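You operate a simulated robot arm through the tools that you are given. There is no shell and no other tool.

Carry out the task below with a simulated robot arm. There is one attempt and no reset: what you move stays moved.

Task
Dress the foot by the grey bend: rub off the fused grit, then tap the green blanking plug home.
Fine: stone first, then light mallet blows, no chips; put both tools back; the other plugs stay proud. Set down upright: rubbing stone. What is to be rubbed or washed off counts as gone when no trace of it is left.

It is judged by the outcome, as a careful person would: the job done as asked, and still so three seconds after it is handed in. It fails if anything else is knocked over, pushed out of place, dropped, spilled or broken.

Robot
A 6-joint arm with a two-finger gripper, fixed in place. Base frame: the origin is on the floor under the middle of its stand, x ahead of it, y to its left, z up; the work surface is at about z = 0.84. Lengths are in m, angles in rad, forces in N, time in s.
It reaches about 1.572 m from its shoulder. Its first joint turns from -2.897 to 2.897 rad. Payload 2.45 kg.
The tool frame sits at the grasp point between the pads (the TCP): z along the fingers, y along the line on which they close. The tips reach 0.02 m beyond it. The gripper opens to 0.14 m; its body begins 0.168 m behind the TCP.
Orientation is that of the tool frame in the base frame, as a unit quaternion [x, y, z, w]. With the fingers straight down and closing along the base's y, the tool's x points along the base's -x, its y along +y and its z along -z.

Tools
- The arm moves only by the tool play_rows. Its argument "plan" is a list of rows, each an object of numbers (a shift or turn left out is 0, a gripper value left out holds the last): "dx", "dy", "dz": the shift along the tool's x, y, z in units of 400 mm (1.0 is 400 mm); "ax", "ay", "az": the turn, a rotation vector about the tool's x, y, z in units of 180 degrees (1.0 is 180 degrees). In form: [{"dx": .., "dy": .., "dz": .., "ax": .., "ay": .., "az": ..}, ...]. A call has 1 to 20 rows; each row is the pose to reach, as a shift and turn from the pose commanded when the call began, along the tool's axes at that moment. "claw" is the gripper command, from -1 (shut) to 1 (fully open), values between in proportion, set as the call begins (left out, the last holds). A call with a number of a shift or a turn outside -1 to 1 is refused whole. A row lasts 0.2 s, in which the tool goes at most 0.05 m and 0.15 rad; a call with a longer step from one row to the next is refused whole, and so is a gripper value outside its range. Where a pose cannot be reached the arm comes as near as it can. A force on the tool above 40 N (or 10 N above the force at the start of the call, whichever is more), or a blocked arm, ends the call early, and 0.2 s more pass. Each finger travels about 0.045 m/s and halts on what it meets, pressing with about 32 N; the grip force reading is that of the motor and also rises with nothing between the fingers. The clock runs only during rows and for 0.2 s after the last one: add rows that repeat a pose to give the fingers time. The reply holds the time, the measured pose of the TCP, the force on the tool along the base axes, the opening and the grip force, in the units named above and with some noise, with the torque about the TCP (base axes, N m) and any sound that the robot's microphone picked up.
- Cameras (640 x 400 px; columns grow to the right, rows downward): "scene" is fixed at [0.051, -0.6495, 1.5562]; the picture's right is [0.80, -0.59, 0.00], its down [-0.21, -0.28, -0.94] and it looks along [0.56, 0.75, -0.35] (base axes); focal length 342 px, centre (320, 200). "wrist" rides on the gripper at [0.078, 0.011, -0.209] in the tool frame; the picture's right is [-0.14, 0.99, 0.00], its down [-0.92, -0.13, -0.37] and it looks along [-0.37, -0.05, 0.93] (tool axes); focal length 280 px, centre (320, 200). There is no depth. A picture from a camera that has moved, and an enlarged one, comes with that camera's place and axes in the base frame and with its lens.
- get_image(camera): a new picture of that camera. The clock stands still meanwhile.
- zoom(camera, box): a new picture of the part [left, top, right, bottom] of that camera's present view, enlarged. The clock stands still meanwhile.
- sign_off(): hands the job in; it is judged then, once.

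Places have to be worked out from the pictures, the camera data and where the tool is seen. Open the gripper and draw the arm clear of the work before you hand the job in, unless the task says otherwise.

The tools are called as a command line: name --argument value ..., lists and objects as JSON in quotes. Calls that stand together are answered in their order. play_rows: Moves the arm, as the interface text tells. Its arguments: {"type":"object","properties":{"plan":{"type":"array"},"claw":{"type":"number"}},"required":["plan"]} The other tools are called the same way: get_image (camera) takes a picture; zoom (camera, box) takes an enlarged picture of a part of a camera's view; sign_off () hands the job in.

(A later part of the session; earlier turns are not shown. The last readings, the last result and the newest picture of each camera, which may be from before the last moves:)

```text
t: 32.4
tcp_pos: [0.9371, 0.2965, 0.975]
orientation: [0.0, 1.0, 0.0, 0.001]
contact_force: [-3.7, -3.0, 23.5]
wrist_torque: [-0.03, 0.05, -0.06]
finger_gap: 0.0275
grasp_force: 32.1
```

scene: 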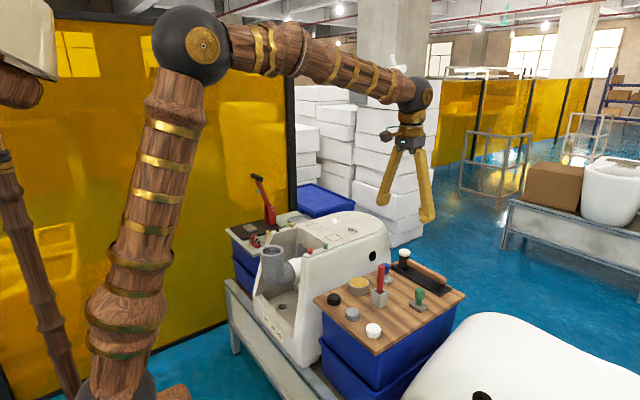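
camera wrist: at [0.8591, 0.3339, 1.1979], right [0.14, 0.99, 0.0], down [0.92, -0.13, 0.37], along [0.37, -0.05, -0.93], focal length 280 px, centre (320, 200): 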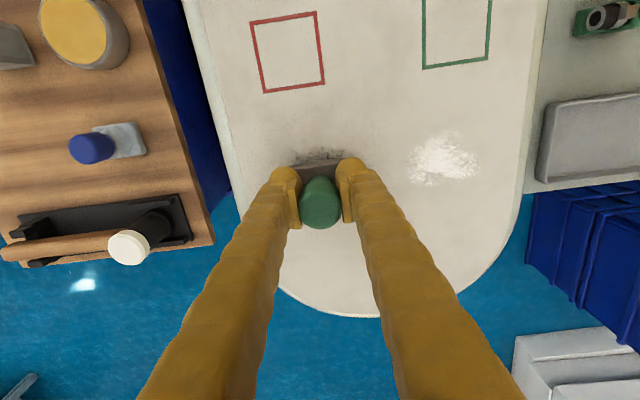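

That's 23 N, so I'll back off 0.3 mm and make gentle strokes over the remaining part, covering its full width in x as well.

play_rows --plan '[{"dz": -0.00075}, {"dy": 0.02, "dz": -0.00075}, {"dy": 0.04, "dz": -0.00075}, {"dy": 0.01, "dz": -0.00075}, {"dy": -0.02, "dz": -0.00075}, {"dy": -0.035, "dz": -0.00075}, {"dy": -0.01, "dz": -0.00075}, {"dy": 0.02, "dz": -0.00075}, {"dy": 0.04, "dz": -0.00075}, {"dy": 0.01, "dz": -0.00075}, {"dy": -0.02, "dz": -0.00075}, {"dy": -0.035, "dz": -0.00075}, {"dy": -0.01, "dz": -0.00075}, {"dy": 0.02, "dz": -0.00075}, {"dy": 0.0, "dz": -0.00075}]'

zoom --camera "wrist" --box '[250, 110, 410, 230]'

zoom --camera "scene" --box '[330, 190, 390, 240]'

```text
t: 35.6
tcp_pos: [0.937, 0.2986, 0.9741]
orientation: [0.001, 1.0, 0.0, 0.001]
contact_force: [0.6, 4.3, 10.1]
wrist_torque: [0.0, -0.05, 0.0]
finger_gap: 0.0274
grasp_force: 32.0
```

```text
3.33 times, centred on (330, 170) of wrist
camera zoom: at [0.8581, 0.3091, 1.1827], right [0.14, 0.99, 0.0], down [0.92, -0.13, 0.37], along [0.37, -0.05, -0.93], focal length 935 px, centre (287, 300)
```

zoom: 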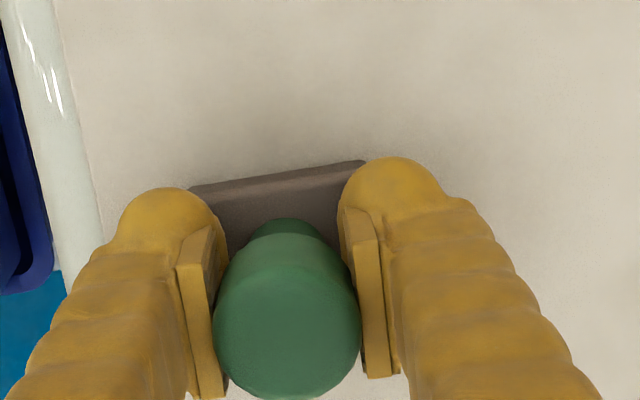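

```text
8.00 times, centred on (360, 215) of scene
camera zoom: at [0.051, -0.6495, 1.5562], right [0.8, -0.59, 0.0], down [-0.21, -0.28, -0.94], along [0.56, 0.75, -0.35], focal length 2734 px, centre (0, 80)
```

zoom: 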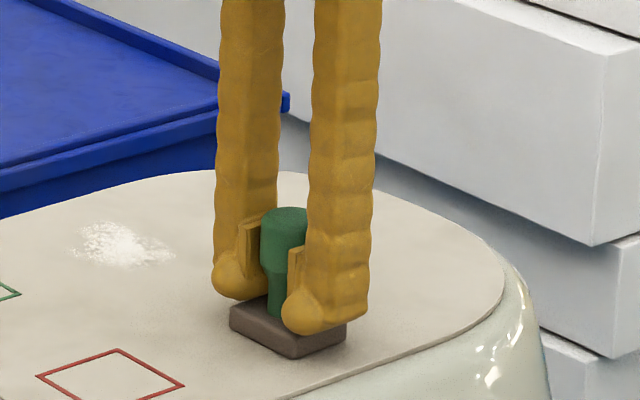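

The visible area around the stone looks clean and the force is 10 N. I'll do one full raster at the same pressure over the patch's whole footprint so no faint trace is left.

play_rows --plan '[{"dx": 0.02, "dy": -0.01}, {"dx": 0.0375, "dy": -0.025}, {"dx": 0.0375, "dy": 0.01}, {"dx": 0.0375, "dy": 0.045}, {"dx": 0.0375, "dy": 0.08}, {"dx": 0.0375, "dy": 0.115}, {"dx": 0.0375, "dy": 0.135}, {"dx": 0.015, "dy": 0.135}, {"dx": -0.015, "dy": 0.135}, {"dx": -0.0375, "dy": 0.13}, {"dx": -0.0375, "dy": 0.1}, {"dx": -0.0375, "dy": 0.065}, {"dx": -0.0375, "dy": 0.03}, {"dx": -0.0375, "dy": 0.0}, {"dx": -0.0375, "dy": -0.025}, {"dx": -0.01, "dy": -0.025}, {"dx": 0.0, "dy": 0.0}, {"dx": 0.0, "dy": 0.035}, {"dx": 0.0, "dy": 0.07}]'

play_rows --plan '[{"dz": -0.02}, {"dz": -0.06}, {"dz": -0.12, "dy": -0.03}, {"dz": -0.18, "dy": -0.1}, {"dz": -0.21, "dy": -0.18}, {"dz": -0.21, "dy": -0.26}, {"dz": -0.21, "dy": -0.26}]'

zoom --camera "wrist" --box '[280, 80, 520, 230]'

zoom --camera "scene" --box '[300, 190, 400, 260]'

```text
t: 39.6
tcp_pos: [0.9402, 0.3239, 0.9757]
orientation: [-0.001, 1.0, 0.0, 0.0]
contact_force: [0.6, 0.7, -1.6]
wrist_torque: [0.02, 0.0, 0.03]
finger_gap: 0.0276
grasp_force: 32.2
```

```text
t: 41.2
tcp_pos: [0.9378, 0.223, 1.0577]
orientation: [0.0, 1.0, 0.0, 0.0]
contact_force: [-0.6, 0.5, -0.9]
wrist_torque: [0.04, 0.01, 0.02]
finger_gap: 0.0275
grasp_force: 31.8
```

```text
2.67 times, centred on (400, 155) of wrist
camera zoom: at [0.86, 0.2328, 1.2685], right [0.14, 0.99, 0.0], down [0.92, -0.13, 0.37], along [0.37, -0.05, -0.93], focal length 748 px, centre (107, 320)
```

zoom: 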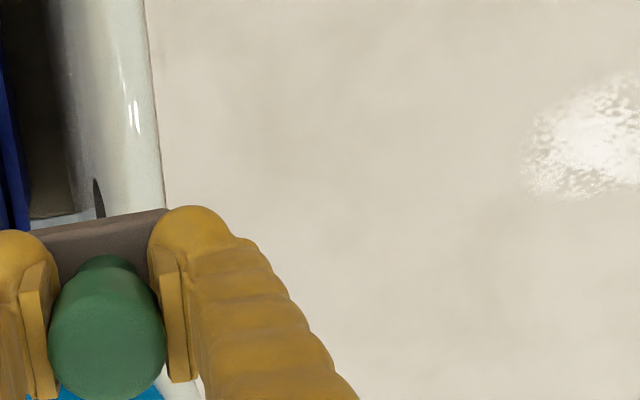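

```text
5.71 times, centred on (350, 225) of scene
camera zoom: at [0.051, -0.6495, 1.5562], right [0.8, -0.59, 0.0], down [-0.21, -0.28, -0.94], along [0.56, 0.75, -0.35], focal length 1953 px, centre (149, 57)
```

zoom: 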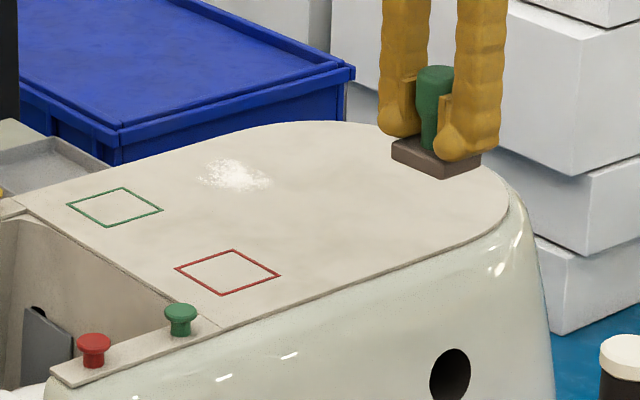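

The patch looks clean. I'll check at higher magnification for any faint residue.

zoom --camera "wrist" --box '[350, 90, 450, 170]'

zoom --camera "scene" --box '[340, 210, 380, 240]'

```text
5.00 times, centred on (400, 130) of wrist
camera zoom: at [0.86, 0.2328, 1.2685], right [0.14, 0.99, 0.0], down [0.92, -0.13, 0.37], along [0.37, -0.05, -0.93], focal length 1402 px, centre (-80, 550)
```

zoom: 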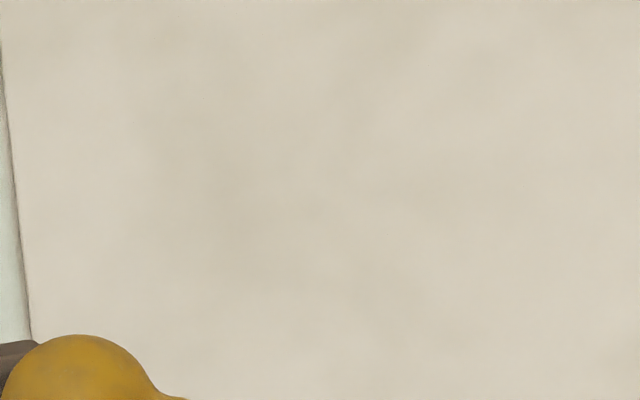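

```text
13.33 times, centred on (360, 225) of scene
camera zoom: at [0.051, -0.6495, 1.5562], right [0.8, -0.59, 0.0], down [-0.21, -0.28, -0.94], along [0.56, 0.75, -0.35], focal length 4557 px, centre (-213, -133)
```

zoom: 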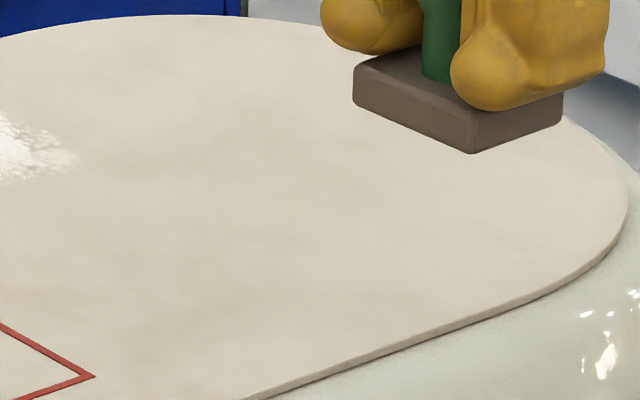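

No trace is left, and the white patch and both squares are untouched. I'll carry the stone back along the same route to hover over its original spot.

play_rows --plan '[{"dx": 0.005, "dy": -0.04}, {"dx": 0.02, "dy": -0.12}, {"dx": 0.04, "dy": -0.2}, {"dx": 0.06, "dy": -0.28}, {"dx": 0.08, "dy": -0.36}, {"dx": 0.1, "dy": -0.44}, {"dx": 0.12, "dy": -0.52}, {"dx": 0.14, "dy": -0.6}, {"dx": 0.16, "dy": -0.68}, {"dx": 0.18, "dy": -0.75}, {"dx": 0.1885, "dy": -0.7915}, {"dx": 0.1885, "dy": -0.7915}]'

play_rows --plan '[{"dz": 0.03}, {"dz": 0.08}, {"dz": 0.14}, {"dz": 0.2}, {"dz": 0.26}, {"dz": 0.32}, {"dz": 0.37}, {"dz": 0.41}, {"dz": 0.43}, {"dz": 0.43}]'

zoom --camera "scene" --box '[390, 260, 450, 320]'

get_image --camera "wrist"

```text
t: 43.8
tcp_pos: [0.8613, -0.0957, 1.0568]
orientation: [0.0, 1.0, 0.0, 0.0]
contact_force: [0.7, 0.9, -0.1]
wrist_torque: [0.03, 0.0, 0.0]
finger_gap: 0.0274
grasp_force: 32.0
```

```text
t: 46.0
tcp_pos: [0.8625, -0.0968, 0.8856]
orientation: [0.0, 1.0, 0.0, 0.0]
contact_force: [-0.4, 0.2, -1.0]
wrist_torque: [-0.02, 0.01, 0.0]
finger_gap: 0.0275
grasp_force: 31.7
```

```text
6.67 times, centred on (420, 290) of scene
camera zoom: at [0.051, -0.6495, 1.5562], right [0.8, -0.59, 0.0], down [-0.21, -0.28, -0.94], along [0.56, 0.75, -0.35], focal length 2279 px, centre (-347, -400)
```

zoom: 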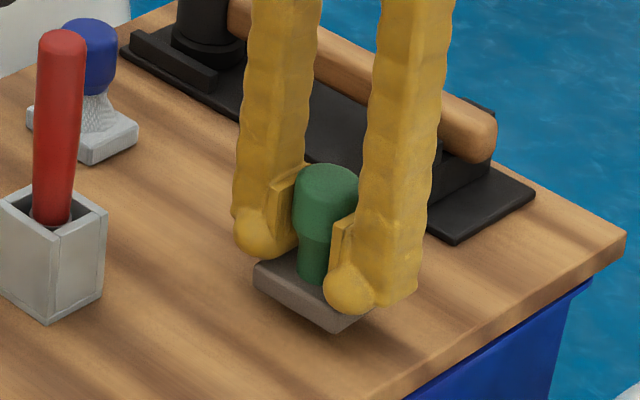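

```text
taken
camera wrist: at [0.7829, -0.0859, 1.0949], right [0.14, 0.99, 0.0], down [0.92, -0.13, 0.37], along [0.37, -0.05, -0.93], focal length 280 px, centre (320, 200)
```

wrist: 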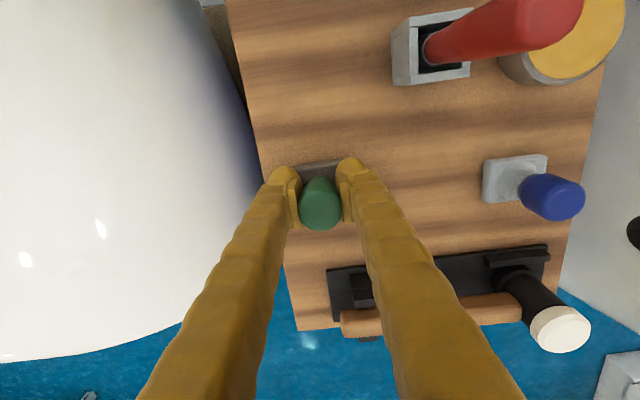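

The stone hangs level about 8–10 mm above its spot. I'll lower it gently until it touches.

play_rows --plan '[{"dz": 0.005}, {"dz": 0.01}, {"dz": 0.0135}, {"dz": 0.016}, {"dz": 0.018}]'

play_rows --plan '[{"dz": 0.00125}, {"dz": 0.0025}]'

```text
t: 47.2
tcp_pos: [0.8617, -0.0954, 0.878]
orientation: [0.0, 1.0, 0.0, 0.0]
contact_force: [0.3, 0.5, -1.6]
wrist_torque: [0.03, 0.01, -0.04]
finger_gap: 0.0274
grasp_force: 32.3
```

```text
t: 47.8
tcp_pos: [0.8619, -0.0956, 0.8779]
orientation: [0.0, 1.0, 0.0, 0.0]
contact_force: [-0.2, -0.4, -1.4]
wrist_torque: [0.01, 0.01, -0.01]
finger_gap: 0.0277
grasp_force: 31.4
```

No contact yet, so I'll continue in half-millimetre steps.

play_rows --plan '[{"dz": 0.00125}, {"dz": 0.0025}]'

play_rows --plan '[{"dz": 0.00125}, {"dz": 0.0025}]'

zoom --camera "scene" --box '[400, 270, 440, 310]'

```text
t: 48.4
tcp_pos: [0.8622, -0.0958, 0.8762]
orientation: [0.0, 1.0, -0.001, 0.0]
contact_force: [-0.7, 0.0, -1.1]
wrist_torque: [-0.02, 0.0, 0.02]
finger_gap: 0.0273
grasp_force: 32.2
```

```text
t: 49.0
tcp_pos: [0.8617, -0.0949, 0.8749]
orientation: [0.0, 1.0, 0.0, 0.0]
contact_force: [0.0, 0.3, -0.6]
wrist_torque: [0.03, 0.03, -0.01]
finger_gap: 0.0276
grasp_force: 32.4
```

```text
10.00 times, centred on (420, 290) of scene
camera zoom: at [0.051, -0.6495, 1.5562], right [0.8, -0.59, 0.0], down [-0.21, -0.28, -0.94], along [0.56, 0.75, -0.35], focal length 3418 px, centre (-680, -700)
```

zoom: 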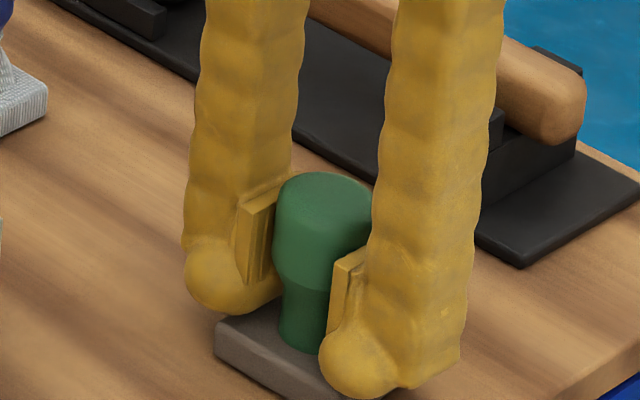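

The stone looks to be within a millimetre or so of the board. I'll continue down slowly.

play_rows --plan '[{"dz": 0.00125}, {"dz": 0.0025}]'

play_rows --plan '[{"dz": 0.00125}, {"dz": 0.00125}]'

```text
t: 49.6
tcp_pos: [0.8614, -0.0971, 0.8744]
orientation: [0.0, 1.0, 0.0, 0.001]
contact_force: [-0.8, 0.3, 2.7]
wrist_torque: [-0.02, -0.04, 0.0]
finger_gap: 0.0271
grasp_force: 32.1
```

```text
t: 50.2
tcp_pos: [0.8618, -0.0959, 0.8753]
orientation: [0.001, 1.0, 0.0, 0.0]
contact_force: [1.3, -1.3, 10.5]
wrist_torque: [-0.03, -0.08, -0.01]
finger_gap: 0.0275
grasp_force: 32.1
```

The stone is seated, with contact at about 10 N. I'll open the gripper and then look before retreating.

play_rows --plan '[{"dz": -0.001}, {"dz": -0.002}, {"dz": -0.002}, {"dz": -0.002}]' --claw -0.15

zoom --camera "scene" --box '[400, 270, 440, 310]'

```text
t: 51.2
tcp_pos: [0.8619, -0.0965, 0.874]
orientation: [0.0, 1.0, 0.001, 0.0]
contact_force: [-0.6, 0.6, -0.4]
wrist_torque: [-0.02, 0.0, -0.04]
finger_gap: 0.0593
grasp_force: 0.1
```

```text
10.00 times, centred on (420, 290) of scene
camera zoom: at [0.051, -0.6495, 1.5562], right [0.8, -0.59, 0.0], down [-0.21, -0.28, -0.94], along [0.56, 0.75, -0.35], focal length 3418 px, centre (-680, -700)
```

zoom: 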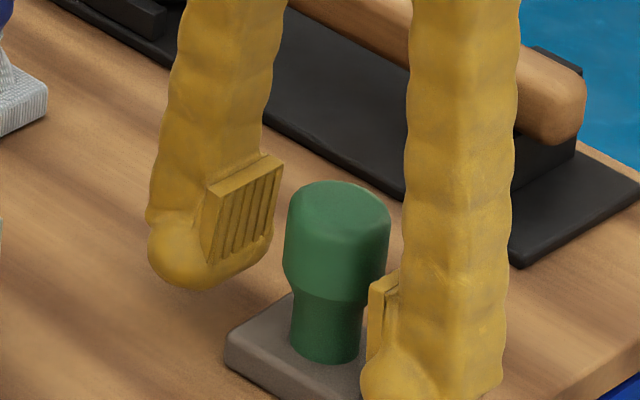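

The stone is upright on the board, a few millimetres from where it started. I'll open a little wider so the pads clear it, then rise straight up.

play_rows --plan '[{"dz": 0.0}, {"dz": 0.0}, {"dz": -0.01}, {"dz": -0.04}, {"dz": -0.1}, {"dz": -0.17}, {"dz": -0.25}, {"dz": -0.34}, {"dz": -0.43}, {"dz": -0.5}, {"dz": -0.5}]' --claw 0.15

get_image --camera "wrist"

zoom --camera "scene" --box '[370, 200, 470, 320]'

zoom --camera "scene" --box '[390, 240, 450, 290]'

```text
t: 53.6
tcp_pos: [0.8593, -0.0962, 1.0743]
orientation: [0.0, 1.0, 0.0, 0.0]
contact_force: [0.1, -0.3, -0.9]
wrist_torque: [-0.02, 0.04, 0.0]
finger_gap: 0.0804
grasp_force: 0.1
```

```text
taken
camera wrist: at [0.781, -0.0852, 1.2828], right [0.14, 0.99, 0.0], down [0.92, -0.13, 0.37], along [0.36, -0.05, -0.93], focal length 280 px, centre (320, 200)
```

wrist: 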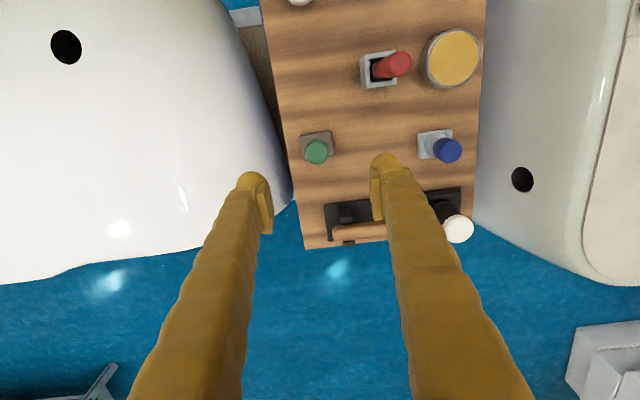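

```text
3.33 times, centred on (420, 260) of scene
camera zoom: at [0.051, -0.6495, 1.5562], right [0.8, -0.59, 0.0], down [-0.21, -0.28, -0.94], along [0.56, 0.75, -0.35], focal length 1139 px, centre (-13, 0)
```

zoom: 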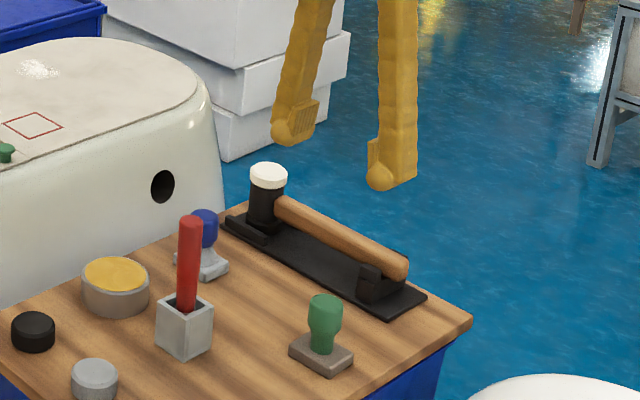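

```text
8.00 times, centred on (420, 265) of scene
camera zoom: at [0.051, -0.6495, 1.5562], right [0.8, -0.59, 0.0], down [-0.21, -0.28, -0.94], along [0.56, 0.75, -0.35], focal length 2734 px, centre (-480, -320)
```

zoom: 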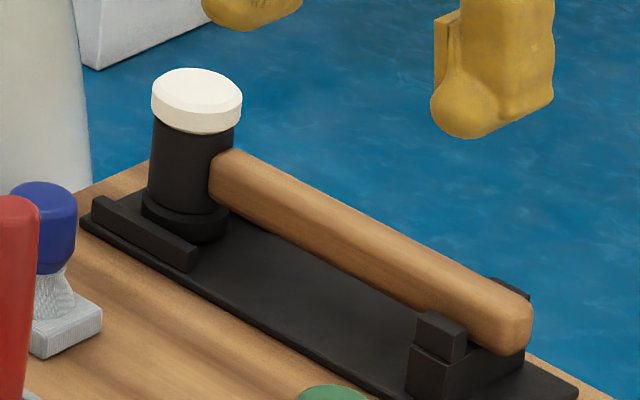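

The stone is back, standing upright. The mallet lies along y with its head at about (1.008, 0.093). Its handle axis is at z≈0.876, and the stretch from y≈0.0 to 0.05 is free to grip. I'll turn the gripper 90° at height so the fingers close across the handle.

play_rows --plan '[{"az": 0.04, "dz": -0.02}, {"az": 0.08, "dz": -0.05}, {"az": 0.12, "dz": -0.08}, {"az": 0.16, "dz": -0.1}, {"az": 0.2, "dz": -0.1}, {"az": 0.24, "dz": -0.1}, {"az": 0.28, "dz": -0.1}, {"az": 0.32, "dz": -0.1}, {"az": 0.36, "dz": -0.1}, {"az": 0.4, "dz": -0.1}, {"az": 0.44, "dz": -0.1}, {"az": 0.48, "dz": -0.1}, {"az": 0.5, "dz": -0.1}, {"az": 0.5, "dz": -0.1}]'

get_image --camera "wrist"

get_image --camera "scene"

```text
t: 56.6
tcp_pos: [0.8627, -0.097, 1.1134]
orientation: [0.708, 0.706, 0.0, 0.0]
contact_force: [0.5, 0.2, 0.0]
wrist_torque: [-0.05, 0.0, 0.01]
finger_gap: 0.0804
grasp_force: 0.1
```

```text
taken
camera wrist: at [0.8722, -0.0182, 1.3235], right [0.99, -0.14, 0.0], down [-0.13, -0.92, 0.37], along [-0.05, -0.36, -0.93], focal length 280 px, centre (320, 200)
```

wrist: 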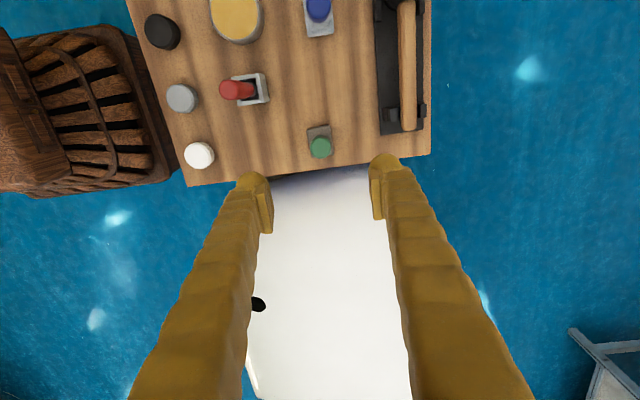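

```text
taken
```

scene: 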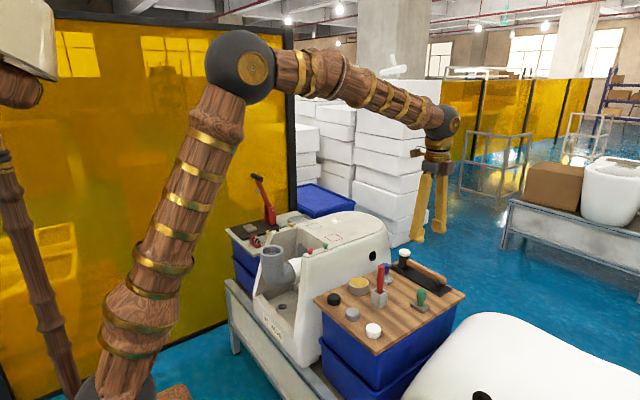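

The rotation came out cleanly, with the fingers now closing along base x. I'll move above the mallet handle for a close view.

play_rows --plan '[{"dx": 0.05, "dy": 0.055, "dz": 0.0}, {"dx": 0.1, "dy": 0.11, "dz": 0.02}, {"dx": 0.16, "dy": 0.18, "dz": 0.05}, {"dx": 0.22, "dy": 0.245, "dz": 0.08}, {"dx": 0.28, "dy": 0.31, "dz": 0.11}, {"dx": 0.329, "dy": 0.366, "dz": 0.138}, {"dx": 0.329, "dy": 0.366, "dz": 0.138}]'

get_image --camera "wrist"

zoom --camera "wrist" --box '[240, 60, 400, 180]'

zoom --camera "scene" --box '[380, 210, 460, 290]'

```text
t: 58.2
tcp_pos: [1.0086, 0.0357, 1.0594]
orientation: [0.707, 0.707, 0.0, 0.0]
contact_force: [0.1, 0.0, -0.5]
wrist_torque: [-0.01, 0.01, -0.02]
finger_gap: 0.0804
grasp_force: 0.0
```

```text
taken
camera wrist: at [1.0184, 0.1139, 1.2686], right [0.99, -0.14, 0.0], down [-0.13, -0.92, 0.37], along [-0.05, -0.36, -0.93], focal length 280 px, centre (320, 200)
```

wrist: 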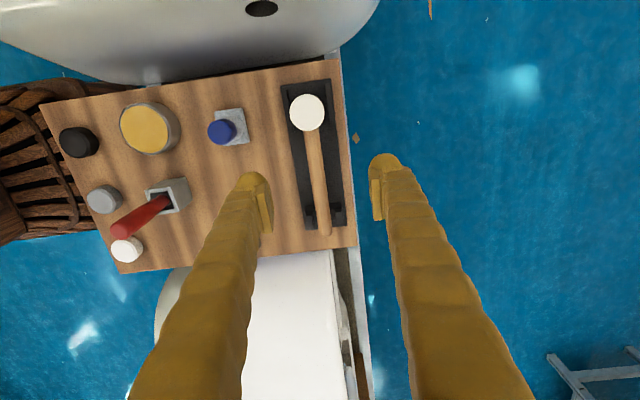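

```text
3.33 times, centred on (320, 120) of wrist
camera zoom: at [1.0184, 0.1139, 1.2686], right [0.99, -0.14, 0.0], down [-0.13, -0.92, 0.37], along [-0.05, -0.36, -0.93], focal length 935 px, centre (320, 467)
```

zoom: 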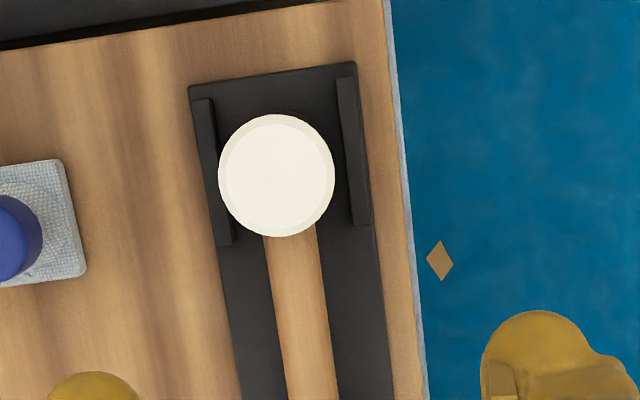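

```text
5.00 times, centred on (420, 250) of scene
camera zoom: at [0.051, -0.6495, 1.5562], right [0.8, -0.59, 0.0], down [-0.21, -0.28, -0.94], along [0.56, 0.75, -0.35], focal length 1709 px, centre (-180, -50)
```

zoom: 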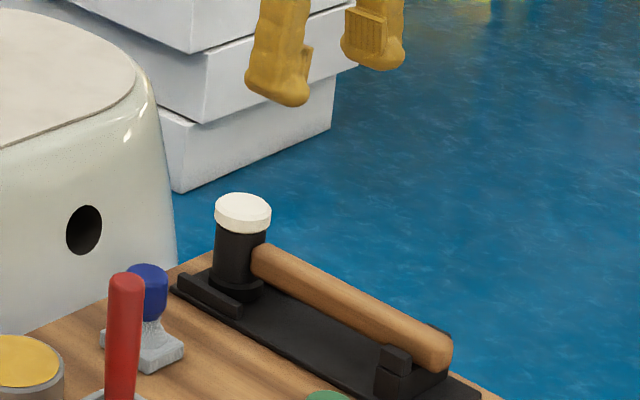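

From this nearer view the handle runs parallel to y at x≈0.998. The head is at (0.999, 0.089) between two low rails that end at y≈0.06. I'll descend around the handle at y≈0.036, stopping just above it to verify.

play_rows --plan '[{"dy": -0.012, "dz": 0.05}, {"dy": -0.025, "dz": 0.11}, {"dy": -0.025, "dz": 0.19}, {"dy": -0.025, "dz": 0.27}, {"dy": -0.025, "dz": 0.34}, {"dy": -0.025, "dz": 0.39}, {"dy": -0.025, "dz": 0.41}, {"dy": -0.025, "dz": 0.41}]'

get_image --camera "wrist"

zoom --camera "scene" --box '[380, 240, 460, 290]'

```text
t: 60.0
tcp_pos: [0.9981, 0.036, 0.8955]
orientation: [0.707, 0.707, 0.0, 0.0]
contact_force: [-0.5, -0.8, -1.4]
wrist_torque: [-0.01, 0.0, 0.02]
finger_gap: 0.0805
grasp_force: 0.0
```

```text
taken
camera wrist: at [1.0088, 0.1144, 1.1041], right [0.99, -0.14, 0.0], down [-0.13, -0.92, 0.37], along [-0.05, -0.36, -0.93], focal length 280 px, centre (320, 200)
```

wrist: 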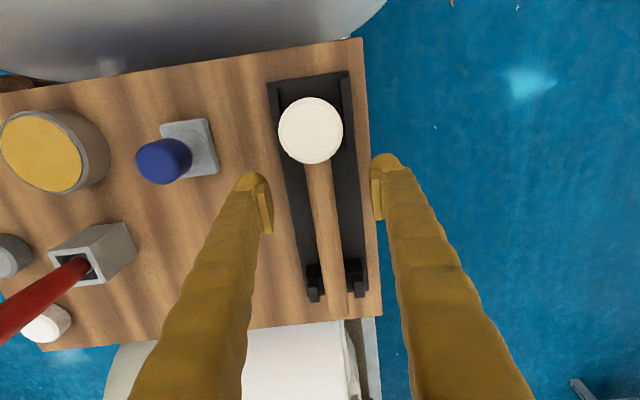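

```text
8.00 times, centred on (420, 265) of scene
camera zoom: at [0.051, -0.6495, 1.5562], right [0.8, -0.59, 0.0], down [-0.21, -0.28, -0.94], along [0.56, 0.75, -0.35], focal length 2734 px, centre (-480, -320)
```

zoom: 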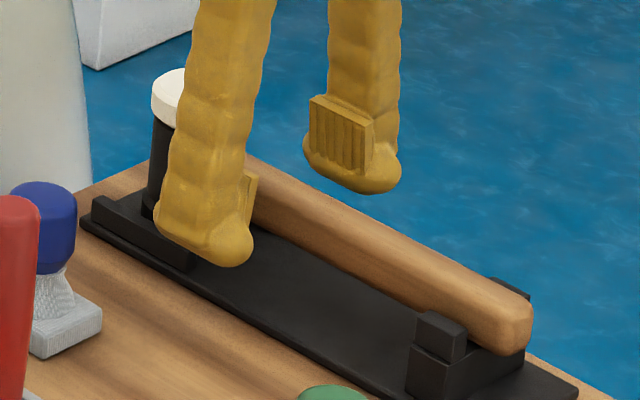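

The handle is centred between the fingers with its axis at z≈0.880. I'll go down 18 mm more and close on it.

play_rows --plan '[{"dz": 0.02}, {"dz": 0.038}, {"dz": 0.0465}, {"dz": 0.0465}]'

zoom --camera "scene" --box '[380, 240, 460, 290]'

zoom --camera "wrist" --box '[240, 90, 400, 210]'

```text
t: 61.0
tcp_pos: [0.9985, 0.0358, 0.8782]
orientation: [0.707, 0.707, 0.0, 0.0]
contact_force: [1.1, 0.3, 0.9]
wrist_torque: [0.02, 0.0, -0.02]
finger_gap: 0.0807
grasp_force: 0.1
```

```text
8.00 times, centred on (420, 265) of scene
camera zoom: at [0.051, -0.6495, 1.5562], right [0.8, -0.59, 0.0], down [-0.21, -0.28, -0.94], along [0.56, 0.75, -0.35], focal length 2734 px, centre (-480, -320)
```

zoom: 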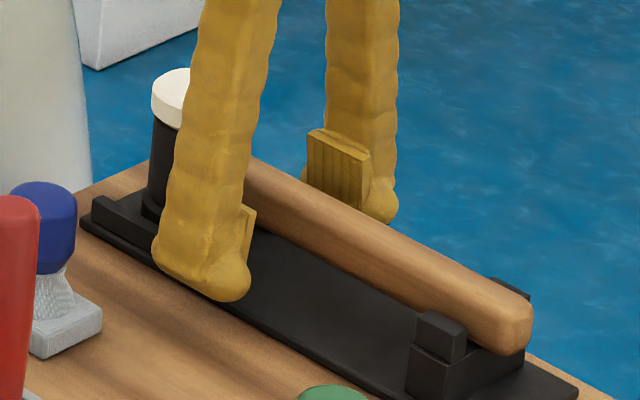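

```text
3.33 times, centred on (320, 150) of wrist
camera zoom: at [1.0089, 0.1137, 1.086], right [0.99, -0.14, 0.0], down [-0.13, -0.92, 0.37], along [-0.05, -0.36, -0.93], focal length 935 px, centre (320, 367)
```

zoom: 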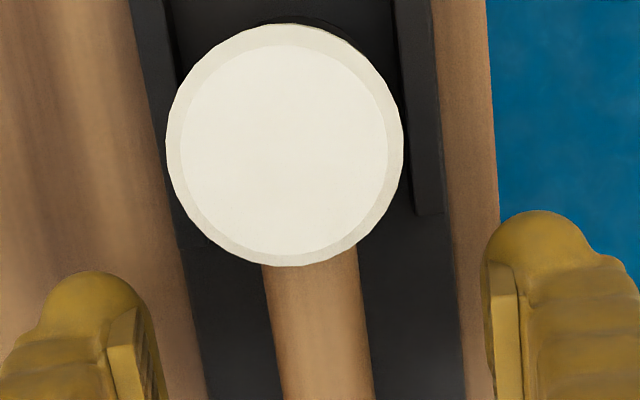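

The fingers straddle the handle evenly at the right height. I'll close on it now.

play_rows --plan '[{"dz": 0.0}, {"dz": 0.0}, {"dz": 0.0}, {"dz": 0.0}, {"dz": 0.0}]' --claw -1

zoom --camera "scene" --box '[380, 240, 460, 290]'

get_image --camera "wrist"

```text
t: 62.2
tcp_pos: [0.9979, 0.0345, 0.877]
orientation: [0.707, 0.708, 0.0, 0.0]
contact_force: [3.8, -1.9, 1.1]
wrist_torque: [0.0, -0.04, -0.16]
finger_gap: 0.0188
grasp_force: 31.7
```

```text
8.00 times, centred on (420, 265) of scene
camera zoom: at [0.051, -0.6495, 1.5562], right [0.8, -0.59, 0.0], down [-0.21, -0.28, -0.94], along [0.56, 0.75, -0.35], focal length 2734 px, centre (-480, -320)
```

zoom: 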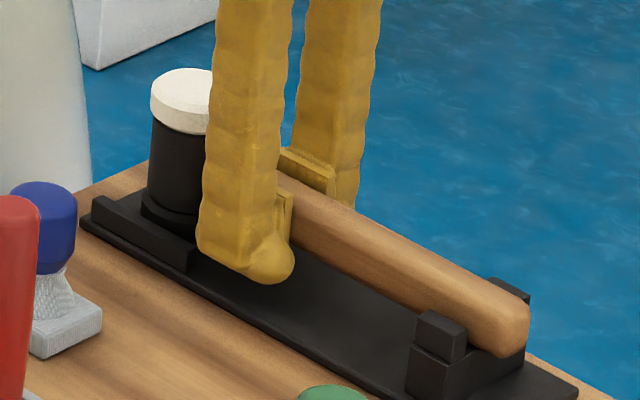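

```text
taken
camera wrist: at [1.0091, 0.1137, 1.0862], right [0.99, -0.14, 0.0], down [-0.13, -0.92, 0.37], along [-0.05, -0.36, -0.93], focal length 280 px, centre (320, 200)
```

wrist: 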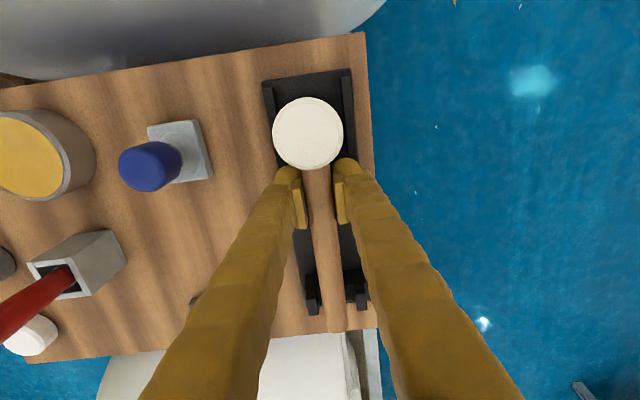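

The handle is gripped at a 19 mm gap and 32 N. I'll make a slow test lift and check that the head comes up level.

play_rows --plan '[{"dz": -0.004}, {"dz": -0.009}, {"dz": -0.015}, {"dz": -0.022}, {"dz": -0.03}, {"dz": -0.04}, {"dz": -0.05}, {"dz": -0.05}]'

zoom --camera "scene" --box '[380, 230, 460, 290]'

get_image --camera "wrist"

```text
t: 64.0
tcp_pos: [0.9995, 0.0364, 0.8958]
orientation: [0.707, 0.707, 0.0, -0.001]
contact_force: [0.2, 0.2, -5.4]
wrist_torque: [-0.17, -0.01, -0.01]
finger_gap: 0.0185
grasp_force: 31.9
```

```text
6.67 times, centred on (420, 260) of scene
camera zoom: at [0.051, -0.6495, 1.5562], right [0.8, -0.59, 0.0], down [-0.21, -0.28, -0.94], along [0.56, 0.75, -0.35], focal length 2279 px, centre (-347, -200)
```

zoom: 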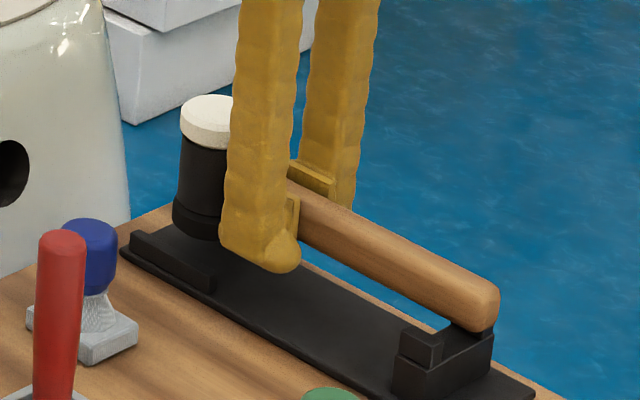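

```text
taken
camera wrist: at [1.0091, 0.1141, 1.1053], right [0.99, -0.14, 0.0], down [-0.13, -0.92, 0.37], along [-0.05, -0.36, -0.93], focal length 280 px, centre (320, 200)
```

wrist: 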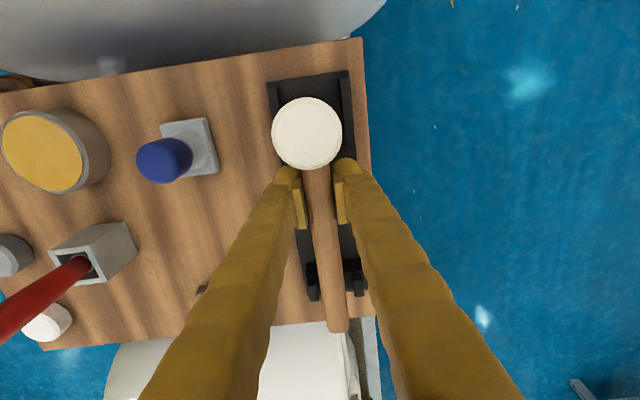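

The mallet is held level, at about 5 N. I'll lift it further, clear of everything on the board.

play_rows --plan '[{"dz": -0.01}, {"dz": -0.03}, {"dz": -0.06}, {"dz": -0.1}, {"dz": -0.14}, {"dz": -0.18}, {"dz": -0.22}, {"dz": -0.26}, {"dz": -0.3}, {"dz": -0.34}, {"dz": -0.37}, {"dz": -0.39}, {"dz": -0.4}, {"dz": -0.4}]'

zoom --camera "scene" --box '[380, 180, 460, 250]'

get_image --camera "wrist"

```text
t: 67.0
tcp_pos: [0.998, 0.0358, 1.0569]
orientation: [0.707, 0.707, 0.001, 0.0]
contact_force: [0.6, -0.6, -4.9]
wrist_torque: [-0.1, 0.01, 0.0]
finger_gap: 0.0187
grasp_force: 31.8
```

```text
5.71 times, centred on (420, 215) of scene
camera zoom: at [0.051, -0.6495, 1.5562], right [0.8, -0.59, 0.0], down [-0.21, -0.28, -0.94], along [0.56, 0.75, -0.35], focal length 1953 px, centre (-251, 114)
```

zoom: 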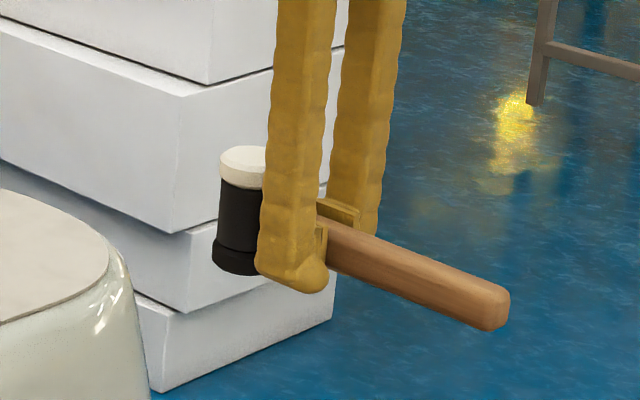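

```text
taken
camera wrist: at [1.0081, 0.1138, 1.2658], right [0.99, -0.14, 0.0], down [-0.13, -0.92, 0.37], along [-0.05, -0.36, -0.93], focal length 280 px, centre (320, 200)
```

wrist: 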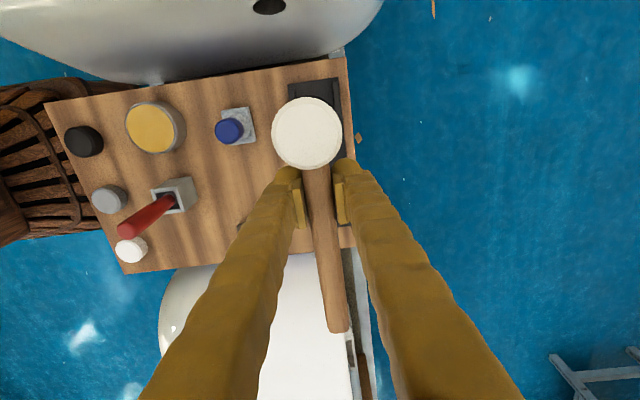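

The mallet is secure and level, with its head centre about 54 mm ahead of the TCP in +y. I'll carry it at height towards the green plug, stopping short in y so the camera can locate the plug exactly.

play_rows --plan '[{"dy": -0.03, "dx": 0.01, "dz": -0.01}, {"dy": -0.09, "dx": 0.03, "dz": -0.03}, {"dy": -0.16, "dx": 0.05, "dz": -0.05}, {"dy": -0.23, "dx": 0.075, "dz": -0.05}, {"dy": -0.3, "dx": 0.1, "dz": -0.05}, {"dy": -0.37, "dx": 0.125, "dz": -0.05}, {"dy": -0.44, "dx": 0.15, "dz": -0.05}, {"dy": -0.51, "dx": 0.17, "dz": -0.05}, {"dy": -0.58, "dx": 0.19, "dz": -0.05}, {"dy": -0.62, "dx": 0.205, "dz": -0.05}, {"dy": -0.6325, "dx": 0.21, "dz": -0.05}, {"dy": -0.6325, "dx": 0.21, "dz": -0.05}]'

get_image --camera "wrist"

zoom --camera "wrist" --box '[220, 20, 420, 150]'

zoom --camera "scene" --box '[250, 150, 400, 280]'

```text
t: 69.6
tcp_pos: [0.7449, 0.1196, 1.0754]
orientation: [0.707, 0.707, 0.0, 0.0]
contact_force: [0.4, 0.2, -4.0]
wrist_torque: [-0.12, -0.01, 0.0]
finger_gap: 0.0185
grasp_force: 31.7
```

```text
taken
camera wrist: at [0.7554, 0.1985, 1.2846], right [0.99, -0.14, 0.0], down [-0.13, -0.92, 0.37], along [-0.05, -0.36, -0.93], focal length 280 px, centre (320, 200)
```

wrist: 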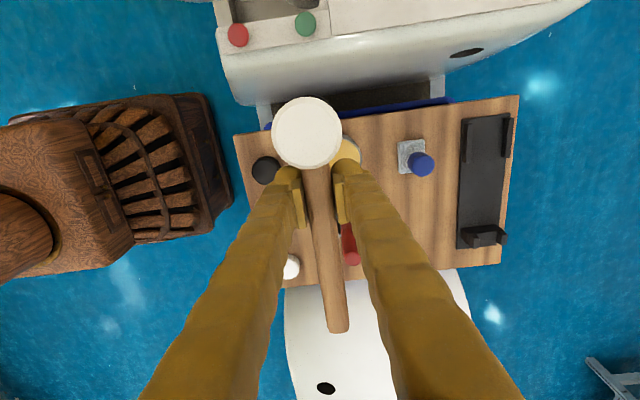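

```text
3.08 times, centred on (320, 85) of wrist
camera zoom: at [0.7554, 0.1985, 1.2846], right [0.99, -0.14, 0.0], down [-0.13, -0.92, 0.37], along [-0.05, -0.36, -0.93], focal length 863 px, centre (320, 554)
```

zoom: 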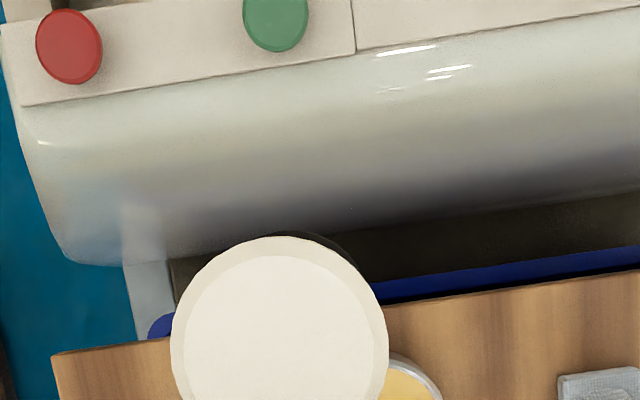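

```text
3.08 times, centred on (325, 215) of scene
camera zoom: at [0.051, -0.6495, 1.5562], right [0.8, -0.59, 0.0], down [-0.21, -0.28, -0.94], along [0.56, 0.75, -0.35], focal length 1052 px, centre (305, 154)
```

zoom: 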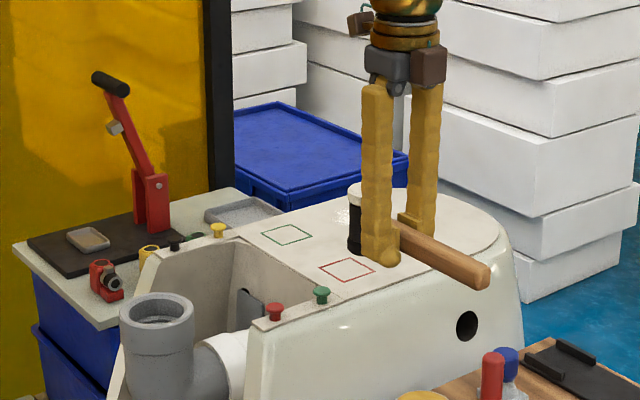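

The green plug is near (0.749, 0.262) and the red one near (0.680, 0.261), so there is good separation. I'll move 40 mm closer in y for a sharper view of the green plug.

play_rows --plan '[{"dx": 0.03}, {"dx": 0.07}, {"dx": 0.1}, {"dx": 0.1}]'

get_image --camera "wrist"

zoom --camera "wrist" --box '[220, 20, 380, 170]'

zoom --camera "scene" --box '[280, 180, 380, 260]'

```text
t: 70.6
tcp_pos: [0.7465, 0.16, 1.0764]
orientation: [0.707, 0.707, 0.001, 0.0]
contact_force: [0.3, -0.6, -4.5]
wrist_torque: [-0.12, -0.04, 0.03]
finger_gap: 0.019
grasp_force: 32.6
```

```text
taken
camera wrist: at [0.7556, 0.238, 1.2862], right [0.99, -0.14, 0.0], down [-0.13, -0.92, 0.37], along [-0.05, -0.36, -0.93], focal length 280 px, centre (320, 200)
```

wrist: 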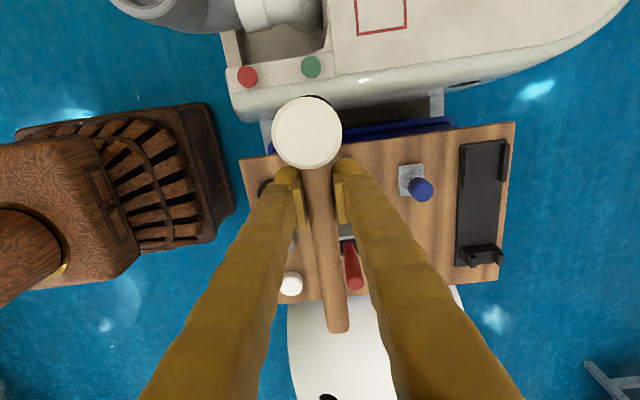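

```text
2.67 times, centred on (300, 95) of wrist
camera zoom: at [0.7556, 0.238, 1.2862], right [0.99, -0.14, 0.0], down [-0.13, -0.92, 0.37], along [-0.05, -0.36, -0.93], focal length 748 px, centre (373, 480)
```

zoom: 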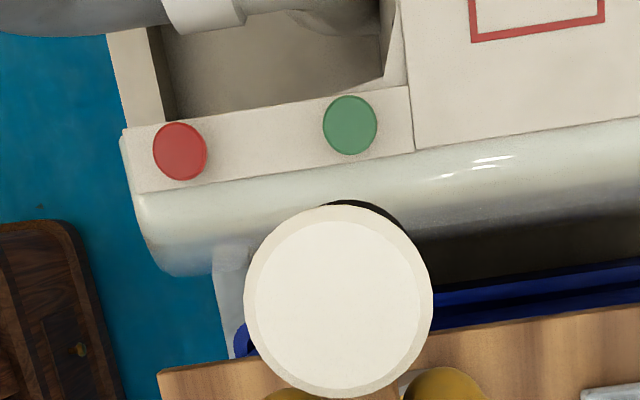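

```text
5.00 times, centred on (330, 220) of scene
camera zoom: at [0.051, -0.6495, 1.5562], right [0.8, -0.59, 0.0], down [-0.21, -0.28, -0.94], along [0.56, 0.75, -0.35], focal length 1709 px, centre (270, 100)
```

zoom: 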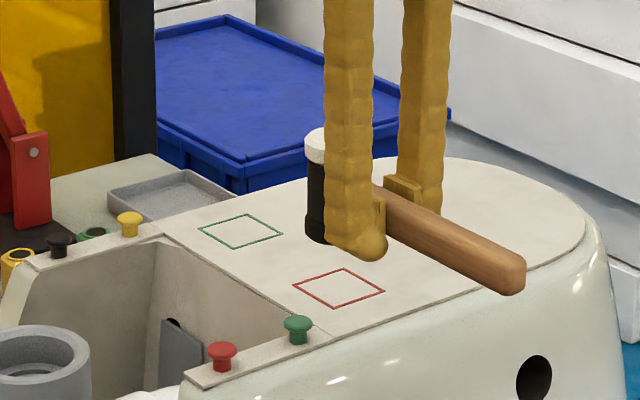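

The green plug is at (0.7495, 0.261) with its top near z≈0.96. The mallet head centre sits about 53 mm ahead of the TCP. I'll bring the head over the plug, hovering about 2.5 cm above it, and check alignment.

play_rows --plan '[{"dx": 0.03, "dy": 0.005}, {"dx": 0.07, "dy": 0.01}, {"dx": 0.105, "dy": 0.01375}, {"dx": 0.118, "dy": 0.01375}, {"dx": 0.118, "dy": 0.01375, "dz": 0.03}, {"dx": 0.118, "dy": 0.01375, "dz": 0.07}, {"dx": 0.118, "dy": 0.01375, "dz": 0.11}, {"dx": 0.118, "dy": 0.01375, "dz": 0.14}, {"dx": 0.118, "dy": 0.01375, "dz": 0.14}]'

get_image --camera "wrist"

zoom --camera "scene" --box '[280, 200, 360, 260]'

zoom --camera "wrist" --box '[240, 80, 380, 180]'

```text
t: 72.6
tcp_pos: [0.7509, 0.2054, 1.021]
orientation: [0.707, 0.707, 0.0, 0.0]
contact_force: [0.5, 0.2, -4.8]
wrist_torque: [-0.15, -0.02, 0.01]
finger_gap: 0.0188
grasp_force: 31.8
```

```text
taken
camera wrist: at [0.7608, 0.2848, 1.2296], right [0.99, -0.14, 0.0], down [-0.13, -0.92, 0.37], along [-0.05, -0.36, -0.93], focal length 280 px, centre (320, 200)
```

wrist: 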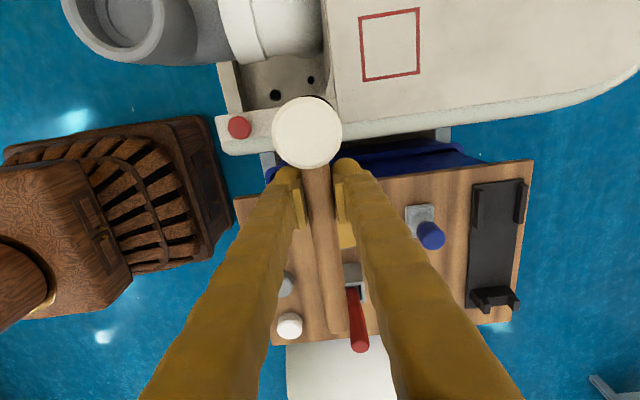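

```text
6.67 times, centred on (320, 230) of scene
camera zoom: at [0.051, -0.6495, 1.5562], right [0.8, -0.59, 0.0], down [-0.21, -0.28, -0.94], along [0.56, 0.75, -0.35], focal length 2279 px, centre (320, 0)
```

zoom: 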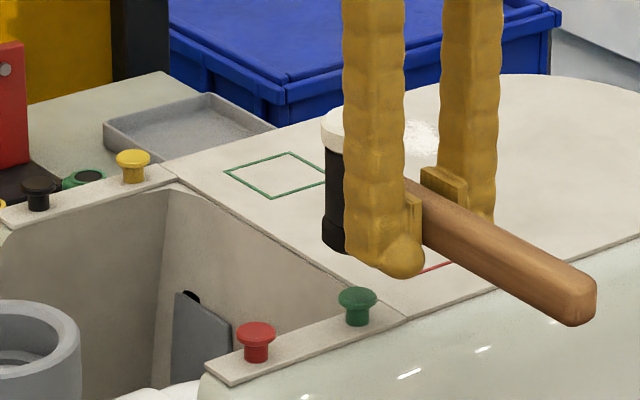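

```text
4.00 times, centred on (310, 130) of wrist
camera zoom: at [0.7608, 0.2848, 1.2296], right [0.99, -0.14, 0.0], down [-0.13, -0.92, 0.37], along [-0.05, -0.36, -0.93], focal length 1122 px, centre (360, 480)
```

zoom: 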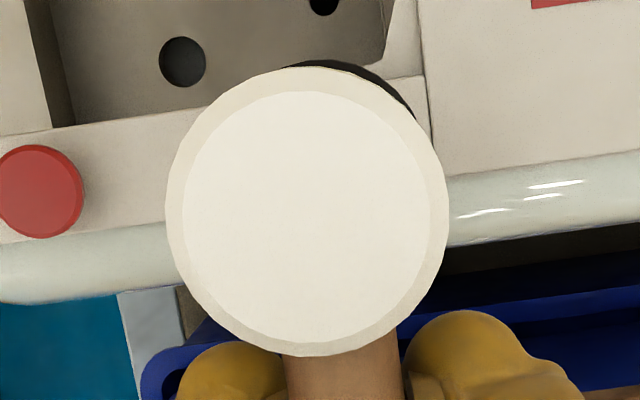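

The head is aligned over the green plug and clear of the red one. I'll lower gently to find the exact contact height before tapping.

play_rows --plan '[{"dz": 0.02}, {"dz": 0.04}, {"dz": 0.055}, {"dz": 0.06}, {"dz": 0.065}]'

zoom --camera "scene" --box '[300, 210, 340, 240]'

```text
t: 73.8
tcp_pos: [0.7509, 0.207, 0.9948]
orientation: [0.707, 0.707, -0.001, 0.0]
contact_force: [0.3, -0.4, -3.8]
wrist_torque: [-0.1, -0.02, -0.03]
finger_gap: 0.0186
grasp_force: 32.0
```

```text
13.33 times, centred on (320, 225) of scene
camera zoom: at [0.051, -0.6495, 1.5562], right [0.8, -0.59, 0.0], down [-0.21, -0.28, -0.94], along [0.56, 0.75, -0.35], focal length 4557 px, centre (320, -133)
```

zoom: 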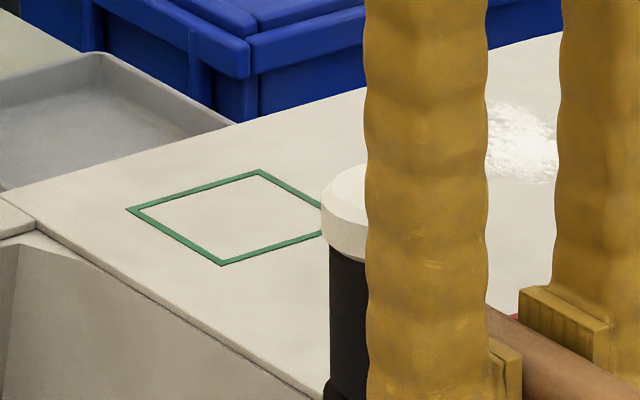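

Still no contact at TCP z≈0.995. I'll look at the right part of the scene view, at the head bottom and the plug.

zoom --camera "scene" --box '[300, 225, 350, 260]'

```text
11.43 times, centred on (325, 242) of scene
camera zoom: at [0.051, -0.6495, 1.5562], right [0.8, -0.59, 0.0], down [-0.21, -0.28, -0.94], along [0.56, 0.75, -0.35], focal length 3906 px, centre (263, -286)
```

zoom: 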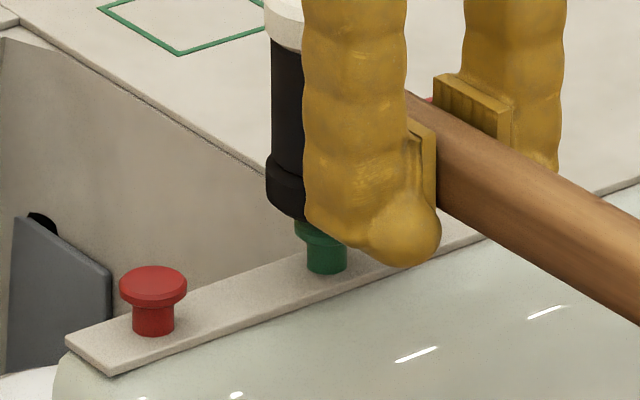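

The head bottom is still about 8 mm above the plug cap and well centred over it. I'll keep lowering slowly to touch.

play_rows --plan '[{"dz": 0.004}, {"dz": 0.008}, {"dz": 0.0115}, {"dz": 0.014}, {"dz": 0.016}]'

play_rows --plan '[{"dz": 0.00125}, {"dz": 0.0025}]'

zoom --camera "scene" --box '[300, 225, 350, 260]'

```text
t: 75.0
tcp_pos: [0.75, 0.2074, 0.9894]
orientation: [0.707, 0.707, 0.0, 0.0]
contact_force: [-0.3, 0.1, -4.6]
wrist_torque: [-0.13, 0.01, 0.0]
finger_gap: 0.0189
grasp_force: 31.9
```

```text
t: 75.6
tcp_pos: [0.7507, 0.2067, 0.9876]
orientation: [0.707, 0.707, 0.0, 0.001]
contact_force: [-2.0, -2.9, 3.6]
wrist_torque: [0.25, 0.12, 0.11]
finger_gap: 0.0192
grasp_force: 31.7
```

```text
11.43 times, centred on (325, 242) of scene
camera zoom: at [0.051, -0.6495, 1.5562], right [0.8, -0.59, 0.0], down [-0.21, -0.28, -0.94], along [0.56, 0.75, -0.35], focal length 3906 px, centre (263, -286)
```

zoom: 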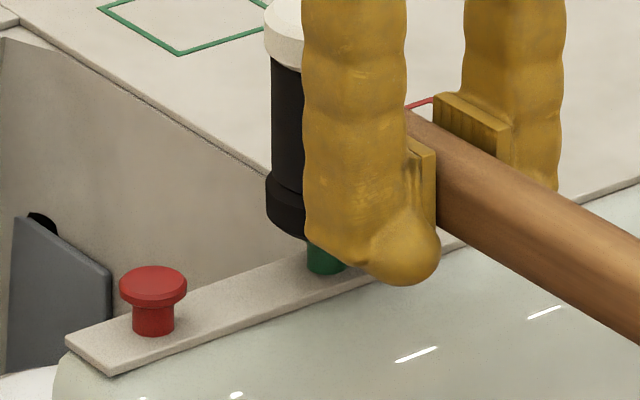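

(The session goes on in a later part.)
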